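You operate a simulated robot arm through the tools that you are given. There is no shell and no other tool. Be economical: measure what you need, move in short steps, check, and stop when the job is done.

You run a simulated two-armed robot. Do the job below in one go: nothing can be reset, and whatever is moved stays where it is left.

TASK
Fold the napkin, set the white cup on the mat and pour its tea.
Fine: folded in half on the table; tea to about the gold line, hardly any spilt; the teapot goes back to its spot. Set down upright: glass teapot.

The check looks at the end state, three seconds after you hand in, the way a careful person would. Anything else that was tipped, shoved, dropped, spilled or broken makes it a failure. Flat cloth is picked up by pressing the open fingertips on it (5 to 10 N) and closing them slowly along it; thin cloth reads only 2 to 8 mm in the jaws.

THE ROBOT
Two 6-joint arms with two-finger parallel grippers on one trunk that stands fixed in place. Base frame: the origin is at the foot of the trunk, x ahead of it, y to its left, z up; the work surface is at about z = 750. Lengths are in mm, angles in degrees, forces in N, time in s.
The left shoulder is at [60, 187, 1047], the right one opposite. With the tool pointing down near the work surface each hand reaches from about 260 to 620 mm from the base axis, measured 20 degrees to its own side. Payload 1.57 kg a hand.
Tool frame (each hand has its own): the origin (TCP) lies between the finger pads and is the grasp point; the fingertips stand 30 mm ahead of it; z points along the fingers, y is the line along which they close. Largest opening 110 mm; finger width 24, thickness 12; the body of the gripper, 48 by 112 mm, starts 78 mm behind the TCP.
Orientation is told as [roll, pitch, yaw] about the base's x, y, z axes, in that order, counted from this pose: with the fingers straight down and closing along the base's y, the tool's x points along the base's -x, its y along +y and its z along -z.

THE INTERFACE
- The arms move only by the tool play_rows. It takes "left_rows", "right_rows" or both (then of equal length, played together; a hand with none holds still); each is a list of rows, each a list of 3 entries, a list of its own where there are three numbers: the shift along the base's x, y, z in units of 400 mm (1.0 is 400 mm), then the turn, a rotation vector about the base's x, y, z in units of 45 degrees (1.0 is 45 degrees), then the closure in counts, from 0 (fully open) to 255 (shut). In form: [[[tx, ty, tz], [ax, ay, az], claw], ...]. A call has 1 to 20 rows; each row is the pose to reach, as a shift and turn from the pose commanded when the call began. A call with a number of a shift or a turn outside -1 to 1 is refused whole. A row lasts 0.2 s, in which the tool goes at most 50 mm and 8.6 degrees; a call with a longer step from one row to the next is refused whole, and so is a gripper value outside its range. Where a pose cannot be reached the arm comes as near as it can. A force on the tool above 40 N (or 10 N above the force at the start of the call, whichever is more), or a blocked arm, ends the call early, and 0.2 s more pass. The fingers move at their own pace (about 153 mm/s each) and stop on an object; they squeeze with about 32 N. The grip force told is the motor's: it shows also when the fingers shut on nothing. Time passes only in rows, and 0.2 s behind the last, so rows that repeat a pose let the fingers close. The reply holds the time, the measured pose of the TCP, the force on the tool along the base axes, the opening and the grip force, in the units named above and with some noise, with the torque about the TCP (base axes, N m) and any sound that the robot's microphone picked up.
- Cameras (640 x 400 px; columns grow to the right, rows downward): "scene" is now at [14.2, -0.6, 1585]; the picture's right is [0.02, -1.00, 0.00], its down [-0.79, -0.01, -0.61] and it looks along [0.61, 0.01, -0.80] (base axes); focal length 318 px, centre (320, 200). "left" rides on the left gripper at [70, -16, -141] in its tool frame; the picture's right is [0.23, 0.97, 0.00], its down [-0.86, 0.20, -0.48] and it looks along [-0.47, 0.11, 0.88] (tool axes); focal length 222 px, centre (320, 200). "right" rides on the right gripper at [70, 16, -141] in its tool frame; the picture's right is [-0.23, 0.97, 0.00], its down [-0.86, -0.20, -0.48] and it looks along [-0.47, -0.11, 0.88] (tool axes); focal length 222 px, centre (320, 200). There is no depth. A picture from a camera that has moved, and an enlarged one, comes with that camera's place and axes in the base frame and with its lens.
- snapshot(camera): a new picture of that camera. No time passes.
- raise_lower(by): slides the trunk up (or, below 0, down) by that many mm; the arms and the scene camera ride with it, the base frame stays. It gives what a move gives, with no picture.
- head_to(pan, tilt): turns the head with the scene camera to pan (to the left, within 86 degrees either way) and tilt (down, from -29 to 69), counted from straight ahead of the robot. It gives what a move gives.
- inspect(camera, box): a new picture of the part [left, top, right, bottom] of that camera's present view, enlarged. No time passes.
- finish_job(): hands the job in; it is judged then, once.

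Go step by step. Nothing tells you positions but the pictures and the camera data: compare them with the known pose of the tool, close in by small moves and look again before you grip or let go. The budget is 120 turns and 86 pictures, counting those below and the enlarged ones. Unless the task says otherwise, let go and move clear before handing in, and close with one line.

The tools are called after ">>>" as name(argument=value, ...) on one line, values as JSON. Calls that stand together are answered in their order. play_rows: Moves the arms, as the interface text tells. Its arguments: {"type":"object","properties":{"left_rows":{"type":"array"},"right_rows":{"type":"array"}},"required":[]} The other tools are called the same way: raise_lower (by) slides the trunk up or down; head_to (pan, tilt) turns the head that bears the scene camera; snapshot (camera) takes a picture; inspect (camera, box) takes an enlarged picture of a part of a camera's view; finish_job () hands the job in.

At the start:

```text
clock: 0.0
left_ee_pos: [405.7, 39.2, 1113.7]
left_orientation: [0.0, -0.2, 0.1]
left_ft_force: [0.0, -0.2, 1.2]
left_torque: [-0.01, 0.0, 0.05]
left_width: 110.0
left_grasp_force: 0.1
right_ee_pos: [415.3, -298.5, 1203.5]
right_orientation: [0.0, 0.0, -0.1]
right_ft_force: [-0.5, 0.5, 0.5]
right_torque: [0.0, 0.01, -0.04]
right_width: 110.0
right_grasp_force: 0.0
trunk travel left (down, up): [-675.0, 315.0]
head pan, tilt: [1.1, 52.6]
```

scene: 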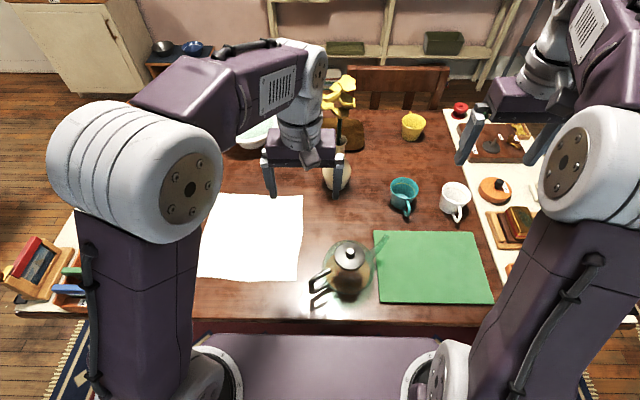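
right: 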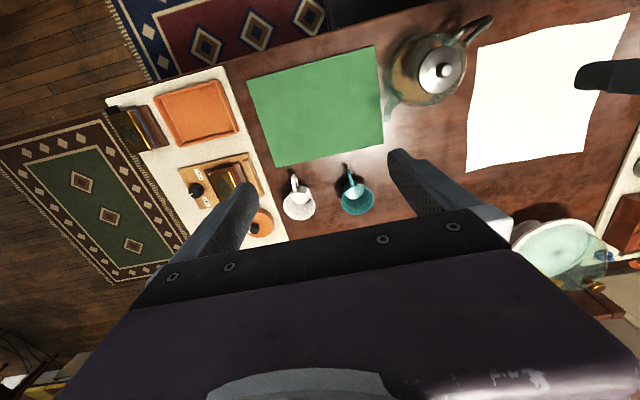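
left: 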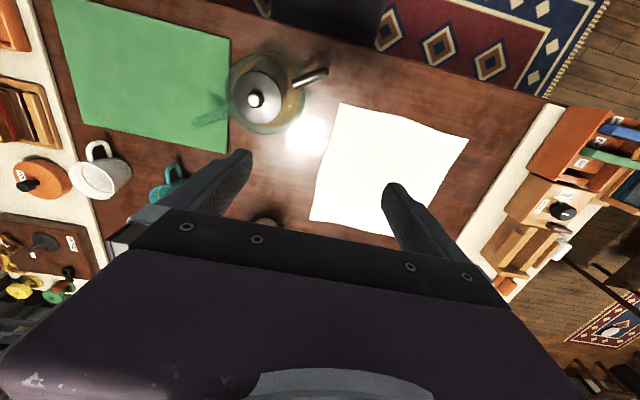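

I see the napkin on the left, the glass teapot near the middle and the green mat at right with the white cup beyond it. I'll look closer before moving anything.

>>> inspect(camera="scene", box=[290, 160, 500, 310])

>>> inspect(camera="left", box=[40, 30, 360, 230])

>>> inspect(camera="right", box=[240, 20, 520, 230])

```text
2.67 times, centred on (395, 235) of scene
camera zoom: at [14.2, -0.6, 1585.0], right [0.02, -1.0, 0.0], down [-0.79, -0.01, -0.61], along [0.61, 0.01, -0.8], focal length 848 px, centre (120, 107)
```

zoom: 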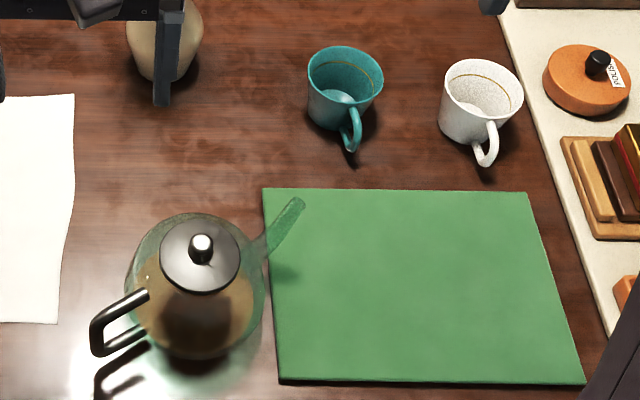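

```text
2.00 times, centred on (200, 130) of left
camera zoom: at [334.1, 22.3, 1255.7], right [-0.23, 0.97, 0.0], down [0.86, 0.2, 0.48], along [0.47, 0.11, -0.88], focal length 444 px, centre (560, 340)
```

zoom: 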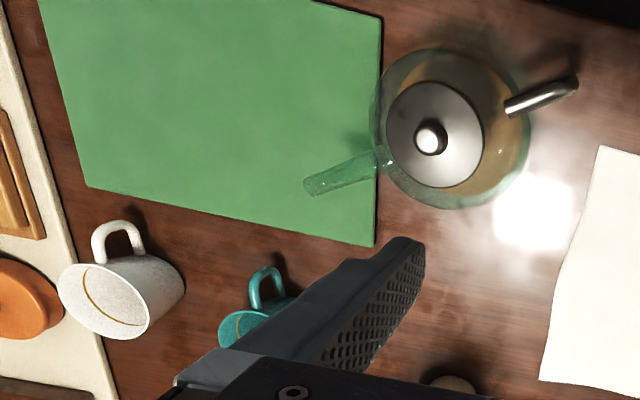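

```text
1.90 times, centred on (380, 125) of right
camera zoom: at [345.4, -281.6, 1344.4], right [0.23, 0.97, 0.0], down [0.86, -0.2, 0.48], along [0.47, -0.11, -0.88], focal length 423 px, centre (206, 343)
```

zoom: 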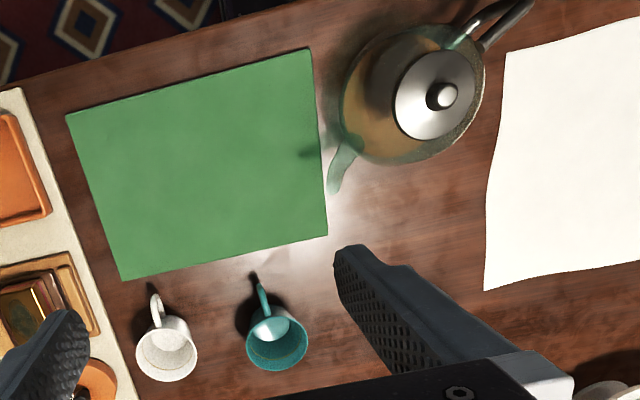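

The knob comes out near (380,-65,903), the handle's outer bar near (323,30, 790–857) and the spout tip near (449,-169,862). The napkin spans x 374–670, y 66–355, so I'll bring both hands above its near corners for a better look.

>>> play_rows(left_rows=[[[-0.0023, 0.0596, -0.0354], [0, 0, 0], 0], [[-0.0046, 0.119, -0.0708], [0, 0, 0], 0], [[-0.0069, 0.179, -0.106], [0, 0, 0], 0], [[-0.0092, 0.238, -0.142], [0, 0, 0], 0], [[-0.0115, 0.298, -0.177], [0, 0, 0], 0], [[-0.0138, 0.357, -0.212], [0, 0, 0], 0], [[-0.016, 0.417, -0.248], [0, 0, 0], 0], [[-0.018, 0.477, -0.283], [0, 0, 0], 0], [[-0.021, 0.536, -0.319], [0, 0, 0], 0], [[-0.023, 0.596, -0.354], [0, 0, 0], 0], [[-0.025, 0.655, -0.39], [0, 0, 0], 0], [[-0.0275, 0.715, -0.425], [0, 0, 0], 160]], right_rows=[[[-0.004, 0.081, -0.03], [0, 0, 0], 0], [[-0.008, 0.162, -0.07], [0, 0, 0], 0], [[-0.0125, 0.244, -0.11], [0, 0, 0], 0], [[-0.017, 0.325, -0.15], [0, 0, 0], 0], [[-0.021, 0.406, -0.2], [0, 0, 0], 0], [[-0.025, 0.487, -0.25], [0, 0, 0], 0], [[-0.029, 0.569, -0.3], [0, 0, 0], 0], [[-0.033, 0.65, -0.35], [0, 0, 0], 0], [[-0.0375, 0.731, -0.4], [0, 0, 0], 0], [[-0.042, 0.8125, -0.45], [0, 0, 0], 0], [[-0.046, 0.894, -0.5], [0, 0, 0], 0], [[-0.05, 0.975, -0.5575], [0, 0, 0], 160]])

>>> snapshot(camera="scene")

>>> snapshot(camera="left")

>>> snapshot(camera="right")

```text
clock: 2.6
left_ee_pos: [394.2, 327.8, 943.6]
left_orientation: [-0.1, 0.0, 0.0]
left_ft_force: [0.5, 1.0, -0.6]
left_torque: [-0.02, 0.0, -0.02]
left_width: 41.2
left_grasp_force: 0.0
right_ee_pos: [396.4, 92.7, 979.0]
right_orientation: [-0.1, 0.2, 0.0]
right_ft_force: [-0.1, 1.0, -0.9]
right_torque: [0.01, -0.02, 0.01]
right_width: 40.8
right_grasp_force: 0.0
trunk travel left (down, up): [-675.0, 315.0]
head pan, tilt: [1.1, 52.6]
```

```text
79 pictures are left
camera scene: at [15.1, 2.2, 1585.0], right [0.02, -1.0, 0.0], down [-0.8, -0.02, -0.61], along [0.61, 0.01, -0.8], focal length 318 px, centre (320, 200)
```

scene: 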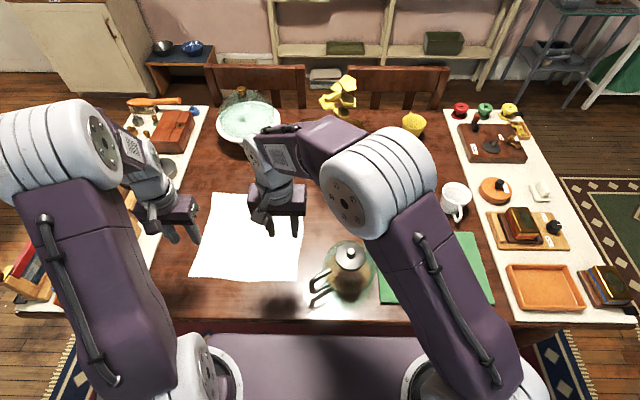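

```text
78 pictures are left
camera left: at [324.1, 311.2, 1085.7], right [-0.23, 0.97, 0.0], down [0.86, 0.2, 0.48], along [0.47, 0.11, -0.88], focal length 222 px, centre (320, 200)
```

left: 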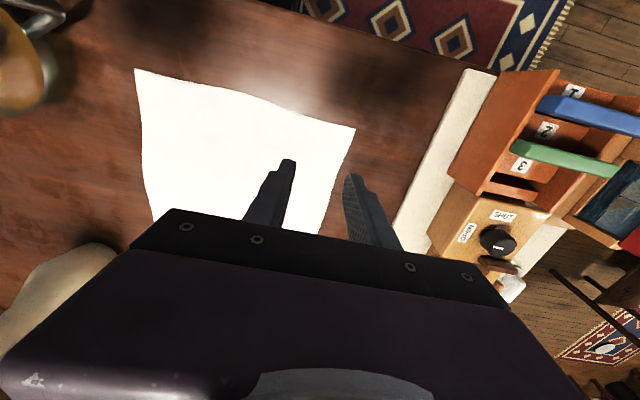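

```text
77 pictures are left
camera right: at [326.8, 110.4, 1120.8], right [0.23, 0.97, 0.0], down [0.86, -0.2, 0.48], along [0.47, -0.11, -0.88], focal length 222 px, centre (320, 200)
```

right: 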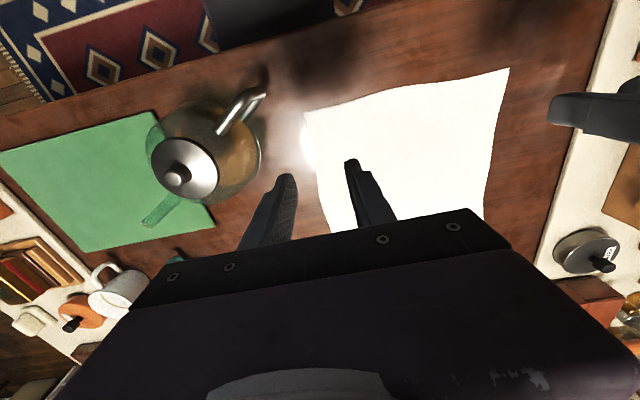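

Refined: near edge runs (367,76)–(375,374), far edge about (664,69)–(674,370). I'll lower both hands just above the near corners with 41 mm openings.

>>> play_rows(left_rows=[[[-0.003, 0.01, -0.08], [0, 0, 0], 160], [[-0.006, 0.02, -0.16], [0, 0, 0], 160], [[-0.01, 0.03, -0.24], [0, 0, 0], 160], [[-0.01, 0.03, -0.32], [0, 0, 0], 160], [[-0.01, 0.03, -0.36], [0, 0, 0], 160], [[-0.01, 0.03, -0.38], [0, 0, 0], 160]], right_rows=[[[-0.01, 0.03, -0.1], [0, 0, 0], 160], [[-0.02, 0.05, -0.2], [0, 0, 0], 160], [[-0.022, 0.05, -0.3], [0, 0, 0], 160], [[-0.022, 0.05, -0.4], [0, 0, 0], 160], [[-0.022, 0.05, -0.45], [0, 0, 0], 160], [[-0.022, 0.05, -0.472], [0, 0, 0], 160]])

>>> snapshot(camera="left")

>>> snapshot(camera="right")

```text
clock: 4.0
left_ee_pos: [390.5, 335.0, 790.4]
left_orientation: [0.0, 0.0, 0.0]
left_ft_force: [0.1, 0.3, -0.5]
left_torque: [0.02, -0.01, 0.0]
left_width: 41.1
left_grasp_force: 0.0
right_ee_pos: [386.1, 111.5, 790.5]
right_orientation: [0.1, 0.0, 0.0]
right_ft_force: [-0.5, -0.2, -0.1]
right_torque: [0.0, -0.01, 0.02]
right_width: 41.1
right_grasp_force: 0.0
trunk travel left (down, up): [-675.0, 315.0]
head pan, tilt: [1.1, 52.6]
```

```text
76 pictures are left
camera left: at [319.3, 318.8, 933.6], right [-0.23, 0.97, 0.0], down [0.86, 0.2, 0.48], along [0.47, 0.11, -0.88], focal length 222 px, centre (320, 200)
```

left: 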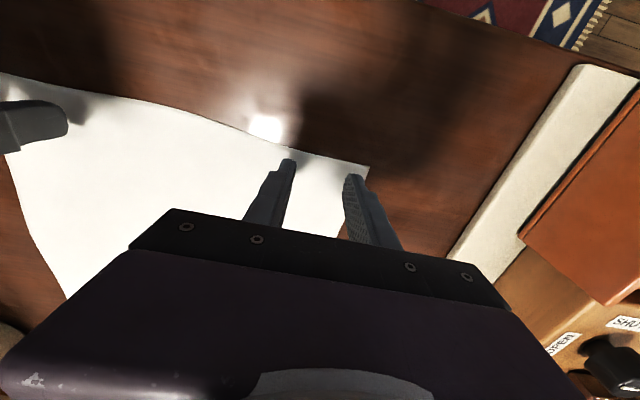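

```text
75 pictures are left
camera right: at [316.9, 129.0, 932.5], right [0.23, 0.97, 0.0], down [0.86, -0.2, 0.48], along [0.47, -0.11, -0.88], focal length 222 px, centre (320, 200)
```

right: 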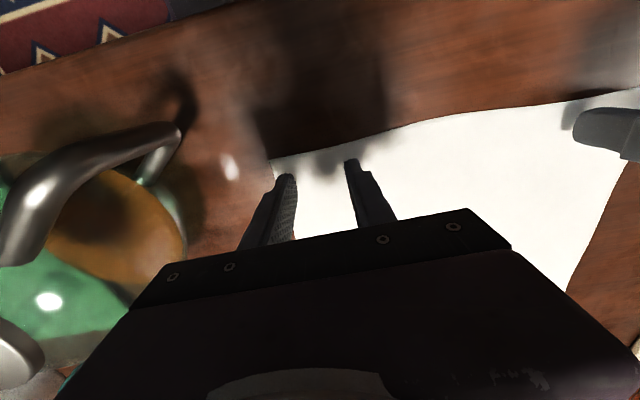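

Both corners lie under the open fingers, a few millimetres inside the edges. I'll shift slightly inward and press down gently.

>>> play_rows(left_rows=[[[0.01, 0.0, 0.0], [0, 0, 0], 160], [[0.01, 0.0, -0.01], [0, 0, 0], 160], [[0.01, 0.0, -0.02], [0, 0, 0], 160], [[0.01, 0.0, -0.0245], [0, 0, 0], 160], [[0.01, 0.0, -0.0245], [0, 0, 0], 160]], right_rows=[[[0.015, 0.0, 0.0], [0, 0, 0], 160], [[0.015, 0.0, -0.01], [0, 0, 0], 160], [[0.015, 0.0, -0.02], [0, 0, 0], 160], [[0.015, 0.0, -0.0245], [0, 0, 0], 160], [[0.015, 0.0, -0.0245], [0, 0, 0], 160]])

```text
clock: 5.2
left_ee_pos: [393.4, 336.7, 782.6]
left_orientation: [0.0, 0.0, 0.0]
left_ft_force: [0.3, -0.9, -0.7]
left_torque: [0.0, -0.02, -0.03]
left_width: 41.0
left_grasp_force: 0.0
right_ee_pos: [393.1, 111.5, 780.8]
right_orientation: [0.0, 0.0, 0.0]
right_ft_force: [0.0, -0.2, 3.5]
right_torque: [-0.04, 0.03, -0.02]
right_width: 40.8
right_grasp_force: 0.0
trunk travel left (down, up): [-675.0, 315.0]
head pan, tilt: [1.1, 52.6]
```

>>> play_rows(left_rows=[[[0, 0, -0.003], [0, 0, 0], 160], [[0, 0, -0.005], [0, 0, 0], 160], [[0, 0, -0.005], [0, 0, 0], 160]], right_rows=[[[0, 0, -0.002], [0, 0, 0], 160], [[0, 0, -0.0025], [0, 0, 0], 160], [[0, 0, -0.0025], [0, 0, 0], 160]])

```text
clock: 6.0
left_ee_pos: [392.4, 336.6, 781.1]
left_orientation: [0.0, -0.1, 0.0]
left_ft_force: [-0.8, -0.4, 1.6]
left_torque: [0.02, 0.0, 0.06]
left_width: 41.2
left_grasp_force: 0.1
right_ee_pos: [393.1, 112.5, 779.9]
right_orientation: [0.1, -0.2, 0.0]
right_ft_force: [2.9, -0.6, 17.4]
right_torque: [-0.33, 0.01, 0.04]
right_width: 41.1
right_grasp_force: 0.1
trunk travel left (down, up): [-675.0, 315.0]
head pan, tilt: [1.1, 52.6]
```

>>> play_rows(left_rows=[[[0, 0, -0.0012], [0, 0, 0], 160], [[0, 0, -0.0012], [0, 0, 0], 160]], right_rows=[[[0, 0, 0.0015], [0, 0, 0], 160], [[0, 0, 0.0015], [0, 0, 0], 160]])

```text
clock: 6.6
left_ee_pos: [393.2, 336.3, 780.6]
left_orientation: [0.1, -0.3, -0.1]
left_ft_force: [-1.8, 1.5, 20.9]
left_torque: [-0.23, 0.13, -0.02]
left_width: 41.0
left_grasp_force: 0.0
right_ee_pos: [391.3, 111.4, 781.1]
right_orientation: [-0.1, -0.1, -0.1]
right_ft_force: [0.4, 1.2, 2.1]
right_torque: [0.01, 0.01, 0.01]
right_width: 41.0
right_grasp_force: 0.0
trunk travel left (down, up): [-675.0, 315.0]
head pan, tilt: [1.1, 52.6]
```

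>>> play_rows(left_rows=[[[0, 0, 0.0007], [0, 0, 0], 160], [[0, 0, 0.0007], [0, 0, 0], 160]], right_rows=[[[0, 0, -0.0007], [0, 0, 0], 160], [[0, 0, -0.0007], [0, 0, 0], 160]])

```text
clock: 7.2
left_ee_pos: [391.2, 336.3, 781.9]
left_orientation: [0.1, -0.3, 0.0]
left_ft_force: [0.3, 1.8, 23.8]
left_torque: [-0.23, 0.08, -0.05]
left_width: 40.8
left_grasp_force: 0.0
right_ee_pos: [390.9, 112.0, 781.2]
right_orientation: [0.0, -0.1, 0.0]
right_ft_force: [0.0, 1.1, 0.8]
right_torque: [0.0, 0.0, 0.0]
right_width: 40.8
right_grasp_force: 0.1
trunk travel left (down, up): [-675.0, 315.0]
head pan, tilt: [1.1, 52.6]
```

>>> play_rows(left_rows=[[[0, 0, 0.0015], [0, 0, 0], 160], [[0, 0, 0.0015], [0, 0, 0], 160], [[0, 0, 0.0015], [0, 0, 0], 160]], right_rows=[[[0, 0, -0.001], [0, 0, 0], 160], [[0, 0, -0.001], [0, 0, 0], 160], [[0, 0, -0.001], [0, 0, 0], 160]])

```text
clock: 8.0
left_ee_pos: [391.9, 335.7, 781.2]
left_orientation: [0.0, -0.1, 0.1]
left_ft_force: [0.8, 3.2, 14.1]
left_torque: [0.06, 0.01, -0.03]
left_width: 41.1
left_grasp_force: 0.0
right_ee_pos: [391.9, 111.4, 781.9]
right_orientation: [-0.1, -0.1, 0.0]
right_ft_force: [-1.1, -0.6, 6.1]
right_torque: [-0.09, 0.07, -0.04]
right_width: 40.7
right_grasp_force: 0.2
trunk travel left (down, up): [-675.0, 315.0]
head pan, tilt: [1.1, 52.6]
```

Right presses at 6 N; left needs a touch less. I'll ease it and close both slowly.

>>> play_rows(left_rows=[[[0, 0, 0.0007], [0, 0, 0], 160], [[0, 0, 0.0007], [0, 0, 0], 165], [[0, 0, 0.0007], [0, 0, 0], 171], [[0, 0, 0.0007], [0, 0, 0], 176], [[0, 0, 0.0007], [0, 0, 0], 182], [[0, 0, 0.0007], [0, 0, 0], 187], [[0, 0, 0.0007], [0, 0, 0], 193], [[0, 0, 0.0007], [0, 0, 0], 198], [[0, 0, 0.0007], [0, 0, 0], 204], [[0, 0, 0.0007], [0, 0, 0], 209], [[0, 0, 0.0007], [0, 0, 0], 215], [[0, 0, 0.0007], [0, 0, 0], 220], [[0, 0, 0.0007], [0, 0, 0], 226], [[0, 0, 0.0007], [0, 0, 0], 231], [[0, 0, 0.0007], [0, 0, 0], 237], [[0, 0, 0.0007], [0, 0, 0], 242], [[0, 0, 0.0007], [0, 0, 0], 248], [[0, 0, 0.0007], [0, 0, 0], 255], [[0, 0, 0.0007], [0, 0, 0], 255], [[0, 0, 0.0007], [0, 0, 0], 255]], right_rows=[[[0, 0, 0], [0, 0, 0], 160], [[0, 0, 0], [0, 0, 0], 165], [[0, 0, 0], [0, 0, 0], 171], [[0, 0, 0], [0, 0, 0], 176], [[0, 0, 0], [0, 0, 0], 182], [[0, 0, 0], [0, 0, 0], 187], [[0, 0, 0], [0, 0, 0], 193], [[0, 0, 0], [0, 0, 0], 198], [[0, 0, 0], [0, 0, 0], 204], [[0, 0, 0], [0, 0, 0], 209], [[0, 0, 0], [0, 0, 0], 215], [[0, 0, 0], [0, 0, 0], 220], [[0, 0, 0], [0, 0, 0], 226], [[0, 0, 0], [0, 0, 0], 231], [[0, 0, 0], [0, 0, 0], 237], [[0, 0, 0], [0, 0, 0], 242], [[0, 0, 0], [0, 0, 0], 248], [[0, 0, 0], [0, 0, 0], 255], [[0, 0, 0], [0, 0, 0], 255], [[0, 0, 0], [0, 0, 0], 255]])

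>>> snapshot(camera="left")

>>> snapshot(camera="right")

```text
clock: 12.2
left_ee_pos: [392.3, 337.1, 780.9]
left_orientation: [0.0, -0.1, 0.1]
left_ft_force: [0.2, -0.6, 3.2]
left_torque: [-0.02, 0.04, 0.02]
left_width: 1.9
left_grasp_force: 23.7
right_ee_pos: [391.6, 113.3, 781.5]
right_orientation: [0.0, -0.1, 0.0]
right_ft_force: [0.7, -0.7, 12.1]
right_torque: [-0.01, 0.03, 0.02]
right_width: 0.1
right_grasp_force: 21.4
trunk travel left (down, up): [-675.0, 315.0]
head pan, tilt: [1.1, 52.6]
```

```text
74 pictures are left
camera left: at [322.9, 319.7, 923.2], right [-0.23, 0.97, 0.0], down [0.85, 0.2, 0.48], along [0.47, 0.11, -0.88], focal length 222 px, centre (320, 200)
```

left: 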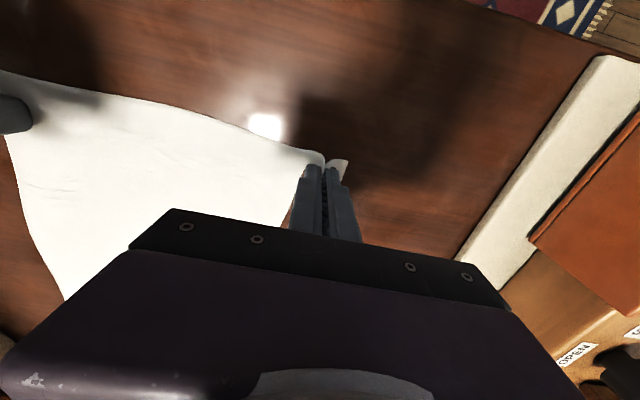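

```text
73 pictures are left
camera right: at [321.7, 128.3, 922.7], right [0.23, 0.97, 0.0], down [0.85, -0.2, 0.48], along [0.47, -0.11, -0.88], focal length 222 px, centre (320, 200)
```

right: 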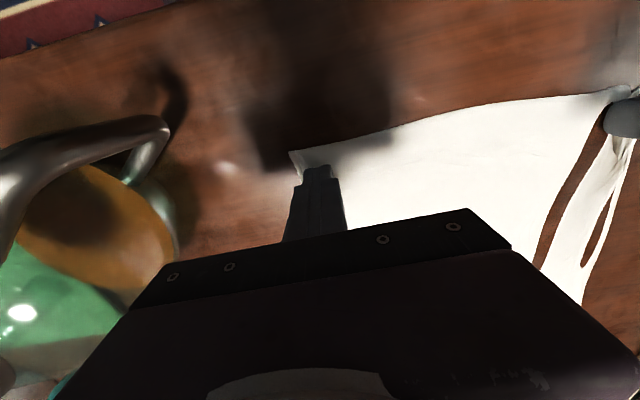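

Left holds the cloth (1.9 mm); right slipped off, shifting its corner to about (366,94). I'll lift the right hand slightly, move in and press again.

>>> play_rows(right_rows=[[[0, 0, 0.02], [0, 0, 0], 255], [[0, 0.03, 0.02], [0, 0, 0], 180], [[0, 0.03, 0.01], [0, 0, 0], 180], [[0, 0.03, 0.002], [0, 0, 0], 180], [[0, 0.03, -0.0005], [0, 0, 0], 180], [[0, 0.03, -0.0005], [0, 0, 0], 180]])

>>> snapshot(camera="right")

```text
clock: 13.6
left_ee_pos: [393.9, 337.0, 781.4]
left_orientation: [0.0, 0.0, 0.0]
left_ft_force: [1.2, -0.3, 0.3]
left_torque: [0.04, -0.01, 0.03]
left_width: 2.2
left_grasp_force: 24.1
right_ee_pos: [392.7, 123.9, 782.0]
right_orientation: [0.1, -0.1, 0.1]
right_ft_force: [-1.0, -3.1, 18.6]
right_torque: [-0.25, 0.13, 0.01]
right_width: 32.6
right_grasp_force: 0.1
trunk travel left (down, up): [-675.0, 315.0]
head pan, tilt: [1.1, 52.6]
```

```text
72 pictures are left
camera right: at [322.0, 140.2, 922.6], right [0.23, 0.97, 0.0], down [0.85, -0.2, 0.48], along [0.47, -0.11, -0.88], focal length 222 px, centre (320, 200)
```

right: 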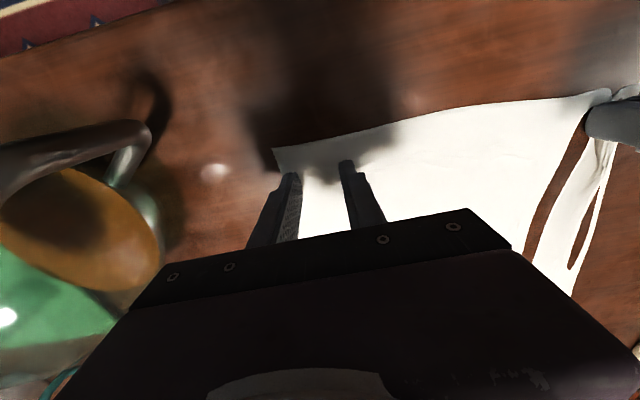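

>>> play_rows(right_rows=[[[0, 0, 0.0012], [0, 0, 0], 180], [[0, 0, 0.0012], [0, 0, 0], 180], [[0, 0, 0.0012], [0, 0, 0], 183]])

```text
clock: 14.4
left_ee_pos: [393.8, 336.8, 780.6]
left_orientation: [0.0, -0.1, 0.1]
left_ft_force: [-0.2, -1.1, 3.6]
left_torque: [-0.05, 0.0, 0.01]
left_width: 2.0
left_grasp_force: 23.3
right_ee_pos: [392.9, 123.3, 781.3]
right_orientation: [0.0, -0.1, 0.1]
right_ft_force: [-0.8, 0.2, 11.1]
right_torque: [0.01, 0.07, 0.0]
right_width: 28.9
right_grasp_force: 0.0
trunk travel left (down, up): [-675.0, 315.0]
head pan, tilt: [1.1, 52.6]
```

>>> play_rows(right_rows=[[[0, 0, 0.0004], [0, 0, 0], 187], [[0, 0, 0.0004], [0, 0, 0], 191], [[0, 0, 0.0004], [0, 0, 0], 195], [[0, 0, 0.0004], [0, 0, 0], 199], [[0, 0, 0.0004], [0, 0, 0], 203], [[0, 0, 0.0004], [0, 0, 0], 207], [[0, 0, 0.0004], [0, 0, 0], 211], [[0, 0, 0.0004], [0, 0, 0], 215], [[0, 0, 0.0004], [0, 0, 0], 219], [[0, 0, 0.0004], [0, 0, 0], 223], [[0, 0, 0.0004], [0, 0, 0], 227], [[0, 0, 0.0004], [0, 0, 0], 231], [[0, 0, 0.0004], [0, 0, 0], 235], [[0, 0, 0.0004], [0, 0, 0], 239], [[0, 0, 0.0004], [0, 0, 0], 243], [[0, 0, 0.0004], [0, 0, 0], 247], [[0, 0, 0.0004], [0, 0, 0], 251], [[0, 0, 0.0004], [0, 0, 0], 255], [[0, 0, 0.0004], [0, 0, 0], 255], [[0, 0, 0.0004], [0, 0, 0], 255]])

>>> snapshot(camera="right")

```text
clock: 18.6
left_ee_pos: [392.7, 336.3, 781.3]
left_orientation: [0.0, -0.1, 0.0]
left_ft_force: [-2.0, 0.0, 4.7]
left_torque: [-0.01, 0.05, 0.01]
left_width: 2.2
left_grasp_force: 23.8
right_ee_pos: [393.6, 122.8, 781.7]
right_orientation: [0.0, -0.1, 0.0]
right_ft_force: [-1.4, 0.6, 10.9]
right_torque: [-0.01, 0.07, 0.0]
right_width: 0.0
right_grasp_force: 21.1
trunk travel left (down, up): [-675.0, 315.0]
head pan, tilt: [1.1, 52.6]
```

```text
71 pictures are left
camera right: at [322.0, 139.4, 922.8], right [0.23, 0.97, 0.0], down [0.85, -0.2, 0.48], along [0.47, -0.11, -0.88], focal length 222 px, centre (320, 200)
```

right: 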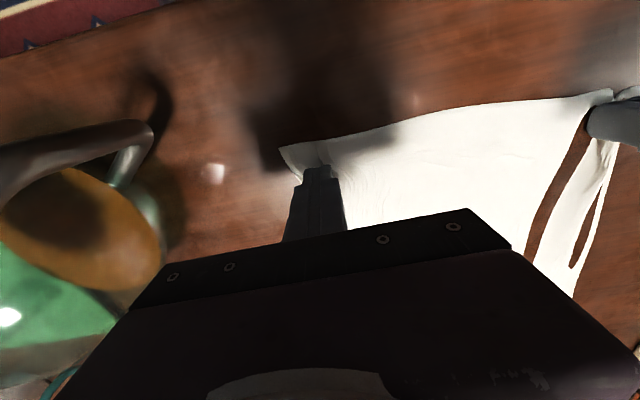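

Right slipped again, probably pressed too hard (11 N). I'll retry with a 41 mm opening and about 6 N.

>>> play_rows(right_rows=[[[0, 0, 0.02], [0, 0, 0], 255], [[0, 0.022, 0.02], [0, 0, 0], 160], [[0, 0.022, 0.02], [0, 0, 0], 160], [[0, 0.022, 0.01], [0, 0, 0], 160], [[0, 0.022, 0.003], [0, 0, 0], 160], [[0, 0.022, 0.0005], [0, 0, 0], 160], [[0, 0.022, 0.0005], [0, 0, 0], 160]])

```text
clock: 20.2
left_ee_pos: [393.3, 336.7, 782.8]
left_orientation: [0.0, -0.2, 0.0]
left_ft_force: [-2.2, -0.9, 9.6]
left_torque: [-0.04, 0.08, -0.01]
left_width: 2.2
left_grasp_force: 24.2
right_ee_pos: [391.8, 131.2, 780.7]
right_orientation: [0.0, -0.1, 0.0]
right_ft_force: [-0.3, 0.3, 0.4]
right_torque: [0.03, 0.03, -0.01]
right_width: 41.1
right_grasp_force: 0.1
trunk travel left (down, up): [-675.0, 315.0]
head pan, tilt: [1.1, 52.6]
```

>>> play_rows(right_rows=[[[0, 0, -0.001], [0, 0, 0], 160], [[0, 0, -0.001], [0, 0, 0], 160], [[0, 0, -0.001], [0, 0, 0], 160]])

```text
clock: 21.0
left_ee_pos: [393.6, 337.1, 782.3]
left_orientation: [0.0, -0.1, 0.0]
left_ft_force: [-0.4, 0.0, 6.6]
left_torque: [-0.01, 0.03, 0.0]
left_width: 2.1
left_grasp_force: 23.7
right_ee_pos: [393.2, 133.0, 780.0]
right_orientation: [0.0, -0.1, 0.0]
right_ft_force: [-0.7, -0.2, 5.6]
right_torque: [-0.06, 0.01, 0.01]
right_width: 41.1
right_grasp_force: 0.0
trunk travel left (down, up): [-675.0, 315.0]
head pan, tilt: [1.1, 52.6]
```

>>> play_rows(right_rows=[[[0, 0, 0], [0, 0, 0], 164], [[0, 0, 0], [0, 0, 0], 168], [[0, 0, 0], [0, 0, 0], 172], [[0, 0, 0], [0, 0, 0], 176], [[0, 0, 0], [0, 0, 0], 180], [[0, 0, 0], [0, 0, 0], 184], [[0, 0, 0], [0, 0, 0], 188], [[0, 0, 0], [0, 0, 0], 192]])

>>> inspect(camera="right", box=[240, 120, 400, 220])

```text
clock: 22.8
left_ee_pos: [393.3, 337.2, 780.9]
left_orientation: [0.1, -0.1, 0.1]
left_ft_force: [-0.3, -1.3, 7.4]
left_torque: [-0.05, 0.01, -0.06]
left_width: 2.2
left_grasp_force: 24.5
right_ee_pos: [393.3, 132.7, 781.0]
right_orientation: [0.0, -0.1, -0.1]
right_ft_force: [-0.1, 2.5, 7.3]
right_torque: [0.05, -0.01, 0.01]
right_width: 27.2
right_grasp_force: 0.1
trunk travel left (down, up): [-675.0, 315.0]
head pan, tilt: [1.1, 52.6]
```

```text
4.00 times, centred on (320, 170) of right
camera zoom: at [321.9, 148.8, 922.8], right [0.23, 0.97, 0.0], down [0.85, -0.2, 0.48], along [0.47, -0.11, -0.88], focal length 888 px, centre (320, 320)
```

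zoom: 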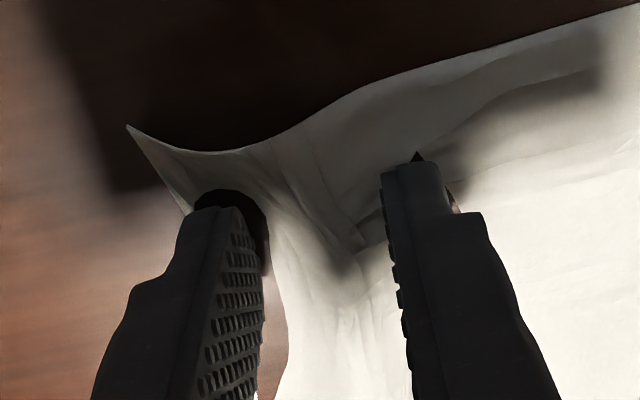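

A ripple is forming between the right fingertips. I'll keep closing at this pressure.

>>> play_rows(right_rows=[[[0, 0, 0], [0, 0, 0], 196], [[0, 0, 0], [0, 0, 0], 200], [[0, 0, 0], [0, 0, 0], 204], [[0, 0, 0], [0, 0, 0], 208], [[0, 0, 0], [0, 0, 0], 212], [[0, 0, 0], [0, 0, 0], 216], [[0, 0, 0], [0, 0, 0], 220], [[0, 0, 0], [0, 0, 0], 224], [[0, 0, 0], [0, 0, 0], 228], [[0, 0, 0], [0, 0, 0], 232], [[0, 0, 0], [0, 0, 0], 236], [[0, 0, 0], [0, 0, 0], 240], [[0, 0, 0], [0, 0, 0], 244], [[0, 0, 0], [0, 0, 0], 248], [[0, 0, 0], [0, 0, 0], 252], [[0, 0, 0], [0, 0, 0], 255], [[0, 0, 0], [0, 0, 0], 255], [[0, 0, 0], [0, 0, 0], 255]])

>>> snapshot(camera="right")

```text
clock: 26.6
left_ee_pos: [393.9, 336.4, 781.0]
left_orientation: [0.0, -0.1, -0.1]
left_ft_force: [0.2, -1.9, 5.6]
left_torque: [-0.06, 0.0, -0.05]
left_width: 2.2
left_grasp_force: 24.2
right_ee_pos: [392.8, 132.4, 781.9]
right_orientation: [0.0, -0.2, 0.1]
right_ft_force: [-0.4, 2.3, 8.5]
right_torque: [0.11, -0.02, -0.04]
right_width: 2.1
right_grasp_force: 23.6
trunk travel left (down, up): [-675.0, 315.0]
head pan, tilt: [1.1, 52.6]
```

```text
69 pictures are left
camera right: at [321.9, 148.8, 922.8], right [0.23, 0.97, 0.0], down [0.85, -0.2, 0.48], along [0.47, -0.11, -0.88], focal length 222 px, centre (320, 200)
```

right: 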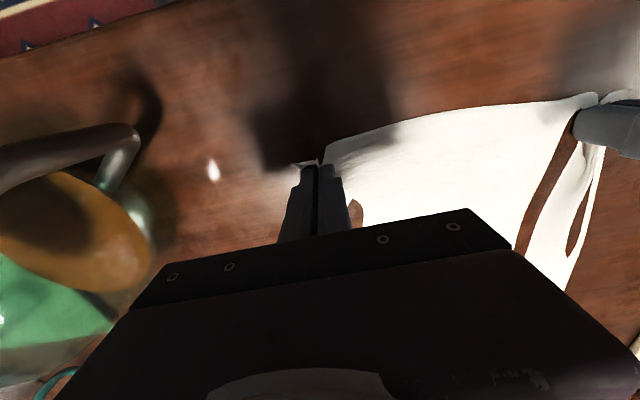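

Both corners are held (about 2 mm each). I'll lift a little and draw the right hand outward to take up the slack.

>>> play_rows(left_rows=[[[0.01, 0, 0.03], [0, 0, 0], 255], [[0.03, 0, 0.07], [0, 0, 0], 255], [[0.05, 0.005, 0.11], [0, 0, 0], 255], [[0.07, 0.01, 0.14], [0, 0, 0], 255], [[0.07, 0.01, 0.14], [0, 0, 0], 255]], right_rows=[[[0.01, 0, 0.03], [0, 0, 0], 255], [[0.03, -0.015, 0.07], [0, 0, 0], 255], [[0.05, -0.03, 0.11], [0, 0, 0], 255], [[0.07, -0.045, 0.14], [0, 0, 0], 255], [[0.07, -0.045, 0.14], [0, 0, 0], 255]])

>>> snapshot(camera="scene")

>>> snapshot(camera="left")

```text
clock: 27.8
left_ee_pos: [421.1, 341.0, 836.0]
left_orientation: [0.0, 0.2, 0.0]
left_ft_force: [1.1, -34.4, 0.1]
left_torque: [-1.02, -0.05, 0.07]
left_width: 2.3
left_grasp_force: 24.5
right_ee_pos: [420.6, 118.0, 836.9]
right_orientation: [0.3, -0.3, 0.0]
right_ft_force: [-0.8, 33.8, -0.9]
right_torque: [1.04, 0.06, 0.14]
right_width: 5.6
right_grasp_force: 25.6
trunk travel left (down, up): [-675.0, 315.0]
head pan, tilt: [1.1, 52.6]
```

```text
68 pictures are left
camera scene: at [14.2, -0.2, 1585.0], right [0.02, -1.0, 0.0], down [-0.79, -0.01, -0.61], along [0.61, 0.01, -0.8], focal length 318 px, centre (320, 200)
```

scene: 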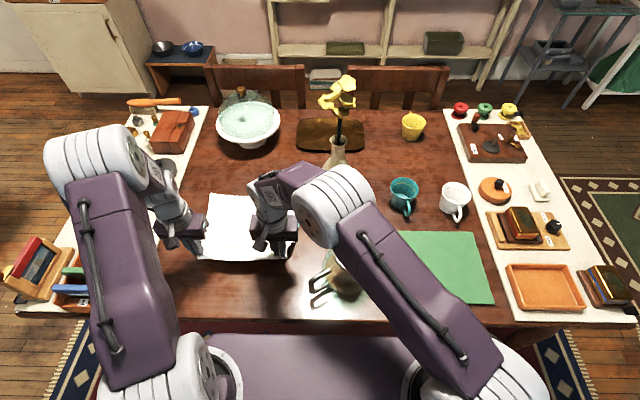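

```text
67 pictures are left
camera left: at [351.8, 324.4, 978.5], right [-0.23, 0.97, 0.0], down [0.86, 0.2, 0.48], along [0.46, 0.11, -0.88], focal length 222 px, centre (320, 200)
```

left: 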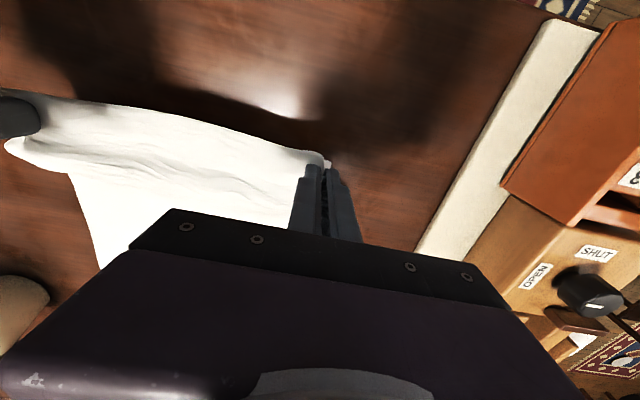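

The cloth was pulled taut (34 N); I'll give back 10 mm and swing both hands over the fold line, tilting the tools outward.

>>> play_rows(left_rows=[[[0, 0, 0], [0, 0, 0], 255], [[0.042, 0, 0.0625], [0, -0.073, 0], 255], [[0.104, 0, 0.1075], [0, -0.147, 0], 255], [[0.18, 0, 0.136], [0, -0.22, 0], 255], [[0.254, 0, 0.135], [0, -0.293, 0], 255], [[0.329, 0, 0.125], [0, -0.367, 0], 255], [[0.391, 0, 0.0925], [0, -0.44, 0], 255], [[0.439, 0, 0.051], [0, -0.513, 0], 255], [[0.439, 0, 0.051], [0, -0.513, 0], 255]], right_rows=[[[0, 0.025, 0], [0, 0, 0], 255], [[0.04, 0.025, 0.0625], [0, -0.073, 0], 255], [[0.099, 0.025, 0.1075], [0, -0.147, 0], 255], [[0.17, 0.025, 0.136], [0, -0.22, 0], 255], [[0.24, 0.025, 0.135], [0, -0.293, 0], 255], [[0.311, 0.025, 0.125], [0, -0.367, 0], 255], [[0.37, 0.025, 0.0925], [0, -0.44, 0], 255], [[0.415, 0.025, 0.051], [0, -0.513, 0], 255], [[0.415, 0.025, 0.051], [0, -0.513, 0], 255]])

>>> snapshot(camera="scene")

>>> snapshot(camera="right")

```text
clock: 29.8
left_ee_pos: [598.2, 339.8, 855.6]
left_orientation: [0.0, -23.1, -0.2]
left_ft_force: [0.0, -15.3, 0.3]
left_torque: [-0.39, -0.03, -0.22]
left_width: 2.1
left_grasp_force: 23.7
right_ee_pos: [586.9, 125.1, 857.8]
right_orientation: [0.0, -23.2, 0.1]
right_ft_force: [0.8, 15.0, 0.0]
right_torque: [0.37, -0.02, 0.24]
right_width: 1.9
right_grasp_force: 23.6
trunk travel left (down, up): [-675.0, 315.0]
head pan, tilt: [1.1, 52.6]
```

```text
66 pictures are left
camera scene: at [13.4, -0.6, 1585.0], right [0.02, -1.0, 0.0], down [-0.79, -0.01, -0.61], along [0.61, 0.01, -0.79], focal length 318 px, centre (320, 200)
```

scene: 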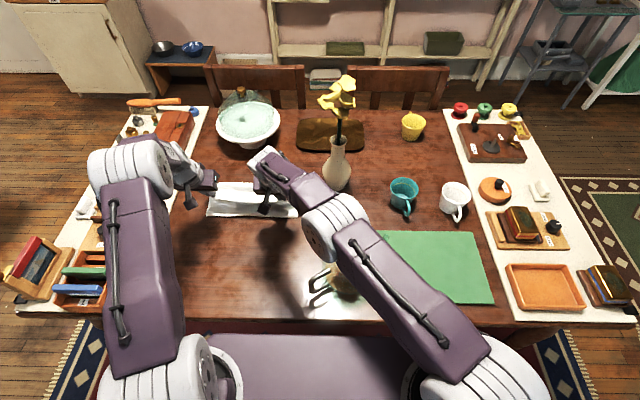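

```text
65 pictures are left
camera right: at [466.3, 141.3, 960.1], right [0.21, 0.97, 0.09], down [0.6, -0.2, 0.78], along [0.77, -0.11, -0.62], focal length 222 px, centre (320, 200)
```

right: 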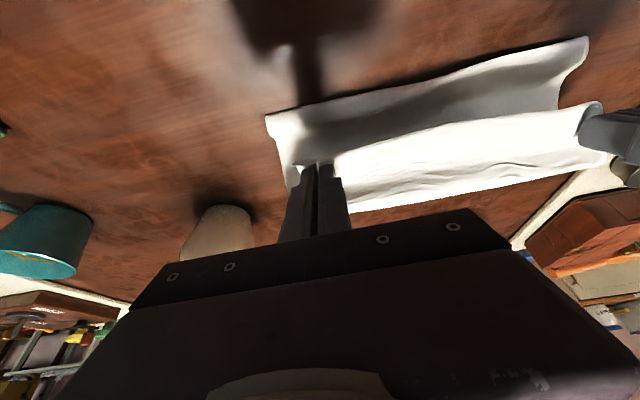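

>>> inspect(camera="scene", box=[190, 150, 350, 250])

>>> snapshot(camera="left")

```text
4.00 times, centred on (270, 200) of scene
camera zoom: at [13.4, -0.6, 1585.0], right [0.02, -1.0, 0.0], down [-0.79, -0.01, -0.61], along [0.61, 0.01, -0.79], focal length 1272 px, centre (520, 200)
```

zoom: 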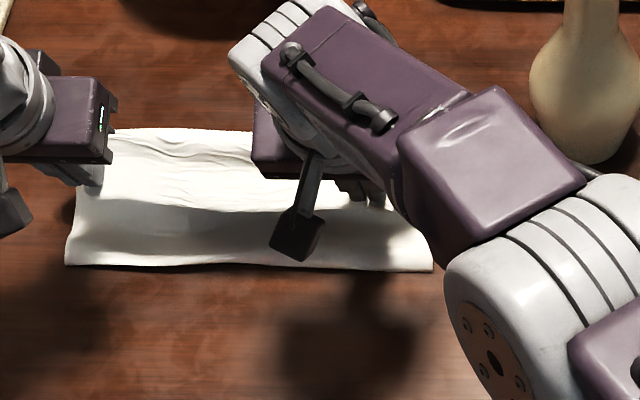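

```text
63 pictures are left
camera left: at [478.0, 323.8, 959.3], right [-0.21, 0.97, -0.09], down [0.6, 0.2, 0.78], along [0.77, 0.11, -0.62], focal length 222 px, centre (320, 200)
```

left: 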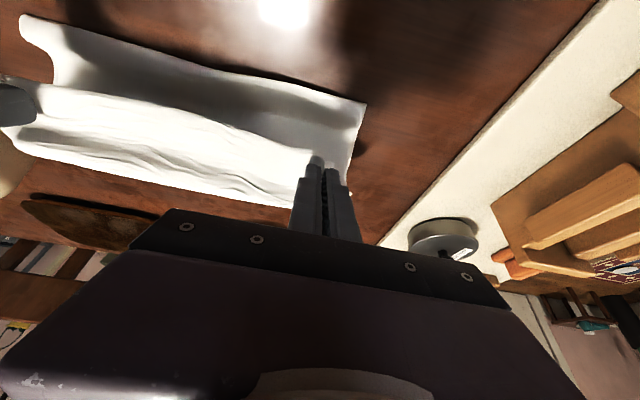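

>>> inspect(camera="left", box=[0, 0, 400, 250])

>>> inspect(camera="right", box=[240, 20, 640, 270])

```text
1.60 times, centred on (200, 125) of left
camera zoom: at [478.0, 323.8, 959.3], right [-0.21, 0.97, -0.09], down [0.6, 0.2, 0.78], along [0.77, 0.11, -0.62], focal length 355 px, centre (512, 320)
```

zoom: 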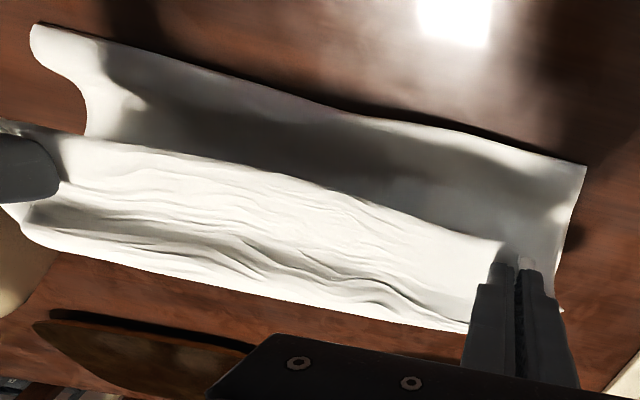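

```text
1.60 times, centred on (440, 145) of right
camera zoom: at [466.3, 141.3, 960.1], right [0.21, 0.97, 0.09], down [0.6, -0.2, 0.78], along [0.77, -0.11, -0.62], focal length 355 px, centre (128, 288)
```

zoom: 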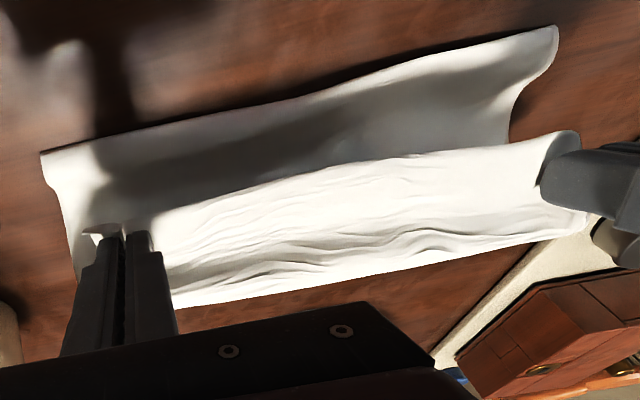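

The sheet hangs from the grips in a clean fold, but the flap hides the far edge. I'll back up a little to see whether the lower layer has slid.

>>> play_rows(left_rows=[[[-0.05, 0, 0.01], [0, 0, 0], 255], [[-0.1, 0, 0.02], [0, 0, 0], 255], [[-0.14, 0, 0.02], [0, 0, 0], 255], [[-0.14, 0, 0.02], [0, 0, 0], 255]], right_rows=[[[-0.05, 0.005, 0.01], [0, 0, 0], 255], [[-0.1, 0.01, 0.02], [0, 0, 0], 255], [[-0.14, 0.01, 0.02], [0, 0, 0], 255], [[-0.14, 0.01, 0.02], [0, 0, 0], 255]])

>>> inspect(camera="scene", box=[190, 150, 350, 250])

>>> inspect(camera="left", box=[0, 0, 400, 250])

```text
clock: 30.8
left_ee_pos: [542.8, 341.4, 865.4]
left_orientation: [0.1, -23.0, 0.0]
left_ft_force: [-0.4, -5.6, 0.5]
left_torque: [-0.19, 0.01, -0.1]
left_width: 1.9
left_grasp_force: 23.8
right_ee_pos: [531.3, 131.1, 864.3]
right_orientation: [-0.1, -23.0, 0.0]
right_ft_force: [0.8, 5.0, -0.2]
right_torque: [0.13, -0.02, 0.12]
right_width: 2.1
right_grasp_force: 23.7
trunk travel left (down, up): [-675.0, 315.0]
head pan, tilt: [1.1, 52.6]
```

```text
4.00 times, centred on (270, 200) of scene
camera zoom: at [14.5, -0.5, 1585.0], right [0.02, -1.0, 0.0], down [-0.8, -0.01, -0.61], along [0.61, 0.01, -0.8], focal length 1272 px, centre (520, 200)
```

zoom: 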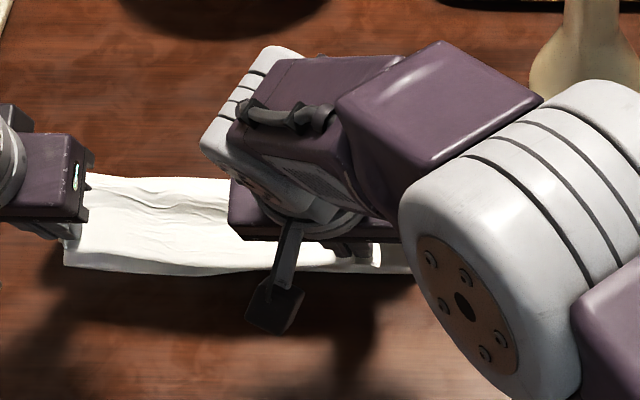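

```text
1.60 times, centred on (200, 125) of left
camera zoom: at [422.4, 324.6, 968.6], right [-0.21, 0.97, -0.09], down [0.6, 0.2, 0.78], along [0.77, 0.11, -0.62], focal length 355 px, centre (512, 320)
```

zoom: 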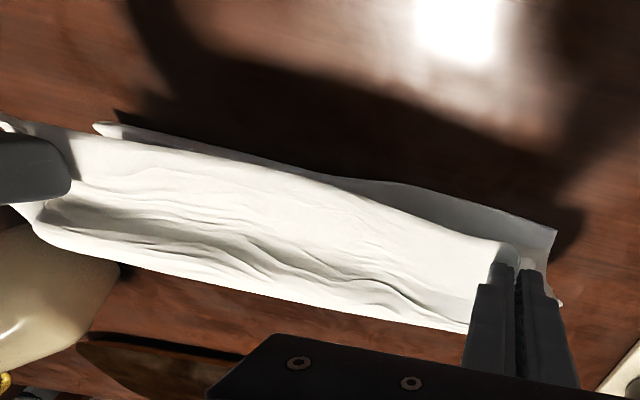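

The full-width straight edge at x≈585 on the table is puzzling. I'll raise the hands to see how the cloth really hangs.

>>> play_rows(left_rows=[[[-0.03, 0, 0.08], [0, 0.1, 0], 255], [[-0.06, 0, 0.17], [0, 0.2, 0], 255], [[-0.08, 0, 0.25], [0, 0.3, 0], 255], [[-0.08, 0, 0.25], [0, 0.3, 0], 255]], right_rows=[[[-0.03, 0, 0.08], [0, 0.1, 0], 255], [[-0.06, 0, 0.17], [0, 0.2, 0], 255], [[-0.08, 0, 0.25], [0, 0.3, 0], 255], [[-0.08, 0, 0.25], [0, 0.3, 0], 255]])

>>> inspect(camera="scene", box=[150, 125, 390, 275])

>>> snapshot(camera="left")

>>> snapshot(camera="right")

```text
clock: 31.8
left_ee_pos: [508.7, 342.4, 967.7]
left_orientation: [0.0, -9.5, 0.0]
left_ft_force: [-1.0, -7.0, 0.8]
left_torque: [-0.22, -0.02, -0.08]
left_width: 2.2
left_grasp_force: 24.2
right_ee_pos: [499.1, 130.7, 964.5]
right_orientation: [0.1, -9.5, 0.0]
right_ft_force: [0.8, 7.0, 0.1]
right_torque: [0.21, 0.01, 0.1]
right_width: 2.1
right_grasp_force: 23.7
trunk travel left (down, up): [-675.0, 315.0]
head pan, tilt: [1.1, 52.6]
```

```text
2.67 times, centred on (270, 200) of scene
camera zoom: at [14.4, -0.2, 1585.0], right [0.02, -1.0, 0.0], down [-0.79, -0.01, -0.61], along [0.61, 0.01, -0.8], focal length 848 px, centre (453, 200)
```

zoom: 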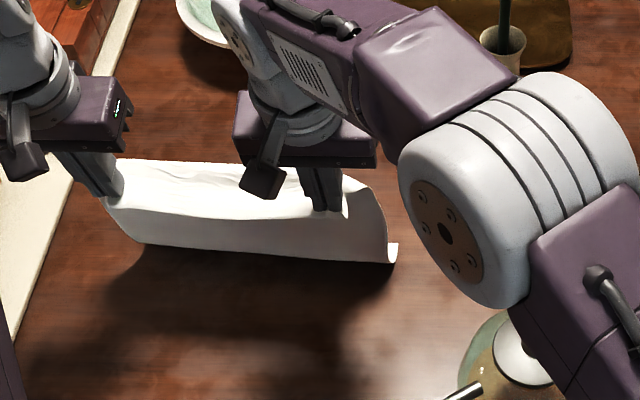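

```text
57 pictures are left
camera left: at [416.5, 325.5, 1095.4], right [-0.22, 0.97, -0.04], down [0.76, 0.2, 0.61], along [0.61, 0.11, -0.79], focal length 222 px, centre (320, 200)
```

left: 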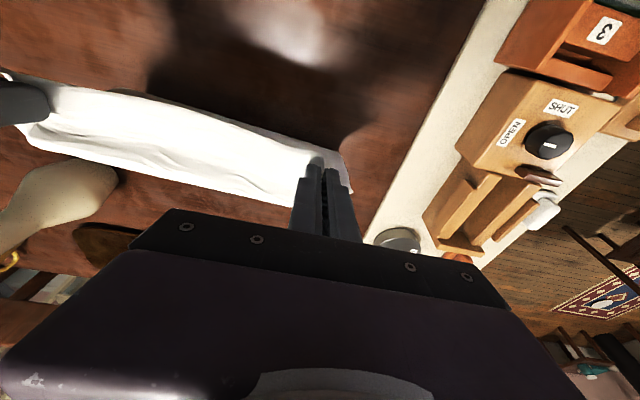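

```text
56 pictures are left
camera right: at [405.2, 145.8, 1092.9], right [0.22, 0.97, 0.04], down [0.76, -0.2, 0.61], along [0.61, -0.11, -0.79], focal length 222 px, centre (320, 200)
```

right: 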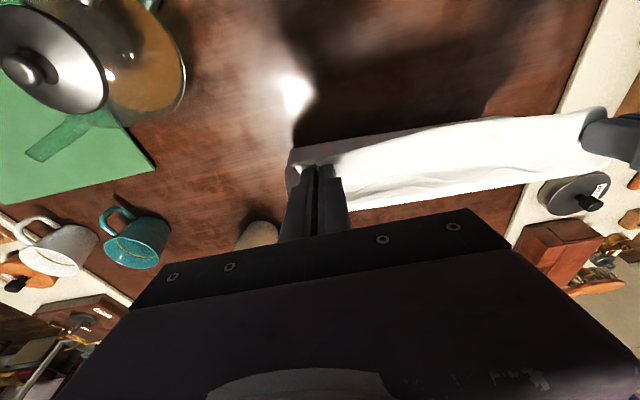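

>>> play_rows(left_rows=[[[-0.02, 0, 0.1], [0, 0.1, 0], 255], [[-0.04, 0, 0.2], [0, 0.2, 0], 255], [[-0.05, 0, 0.28], [0, 0.2, 0], 255], [[-0.05, 0, 0.28], [0, 0.2, 0], 255], [[-0.05, 0, 0.28], [0, 0.2, 0], 255]], right_rows=[[[-0.02, 0, 0.1], [0, 0.1, 0], 255], [[-0.04, 0, 0.2], [0, 0.2, 0], 255], [[-0.05, 0, 0.28], [0, 0.2, 0], 255], [[-0.05, 0, 0.28], [0, 0.2, 0], 255], [[-0.05, 0, 0.28], [0, 0.2, 0], 255]])

>>> inspect(camera="scene", box=[150, 125, 390, 275])

>>> inspect(camera="right", box=[240, 70, 640, 320])

```text
clock: 33.0
left_ee_pos: [488.6, 341.1, 1078.4]
left_orientation: [-0.2, -0.6, -0.1]
left_ft_force: [-2.2, -24.2, -1.4]
left_torque: [-0.79, 0.03, -0.09]
left_width: 2.2
left_grasp_force: 23.6
right_ee_pos: [472.7, 122.6, 1072.4]
right_orientation: [0.1, -0.5, 0.2]
right_ft_force: [2.0, 24.7, 0.9]
right_torque: [0.72, -0.07, 0.14]
right_width: 2.2
right_grasp_force: 23.6
right hand out of reach, approached as far as the arm can: row 2, 3, 4, 5
trunk travel left (down, up): [-675.0, 315.0]
head pan, tilt: [1.1, 52.6]
```

```text
2.67 times, centred on (270, 200) of scene
camera zoom: at [14.6, -0.2, 1585.0], right [0.02, -1.0, 0.0], down [-0.8, -0.01, -0.61], along [0.61, 0.01, -0.8], focal length 848 px, centre (453, 200)
```

zoom: 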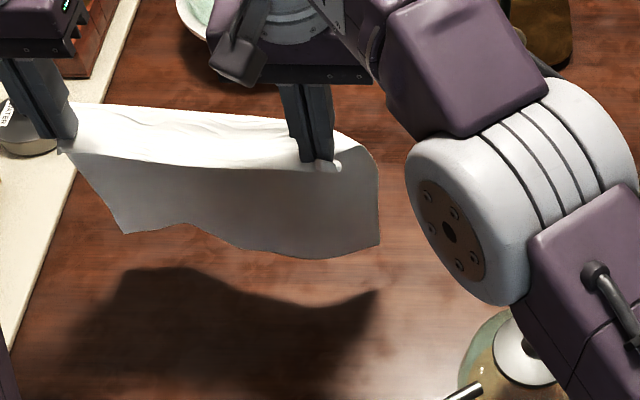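

```text
1.60 times, centred on (440, 195) of right
camera zoom: at [400.2, 138.6, 1212.9], right [0.23, 0.97, 0.0], down [0.85, -0.2, 0.49], along [0.47, -0.11, -0.87], focal length 355 px, centre (128, 208)
```

zoom: 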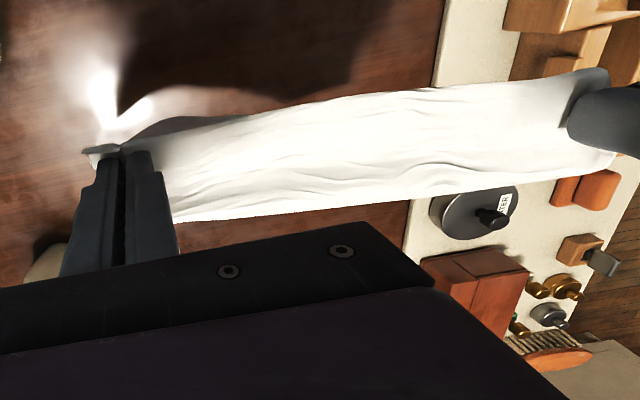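

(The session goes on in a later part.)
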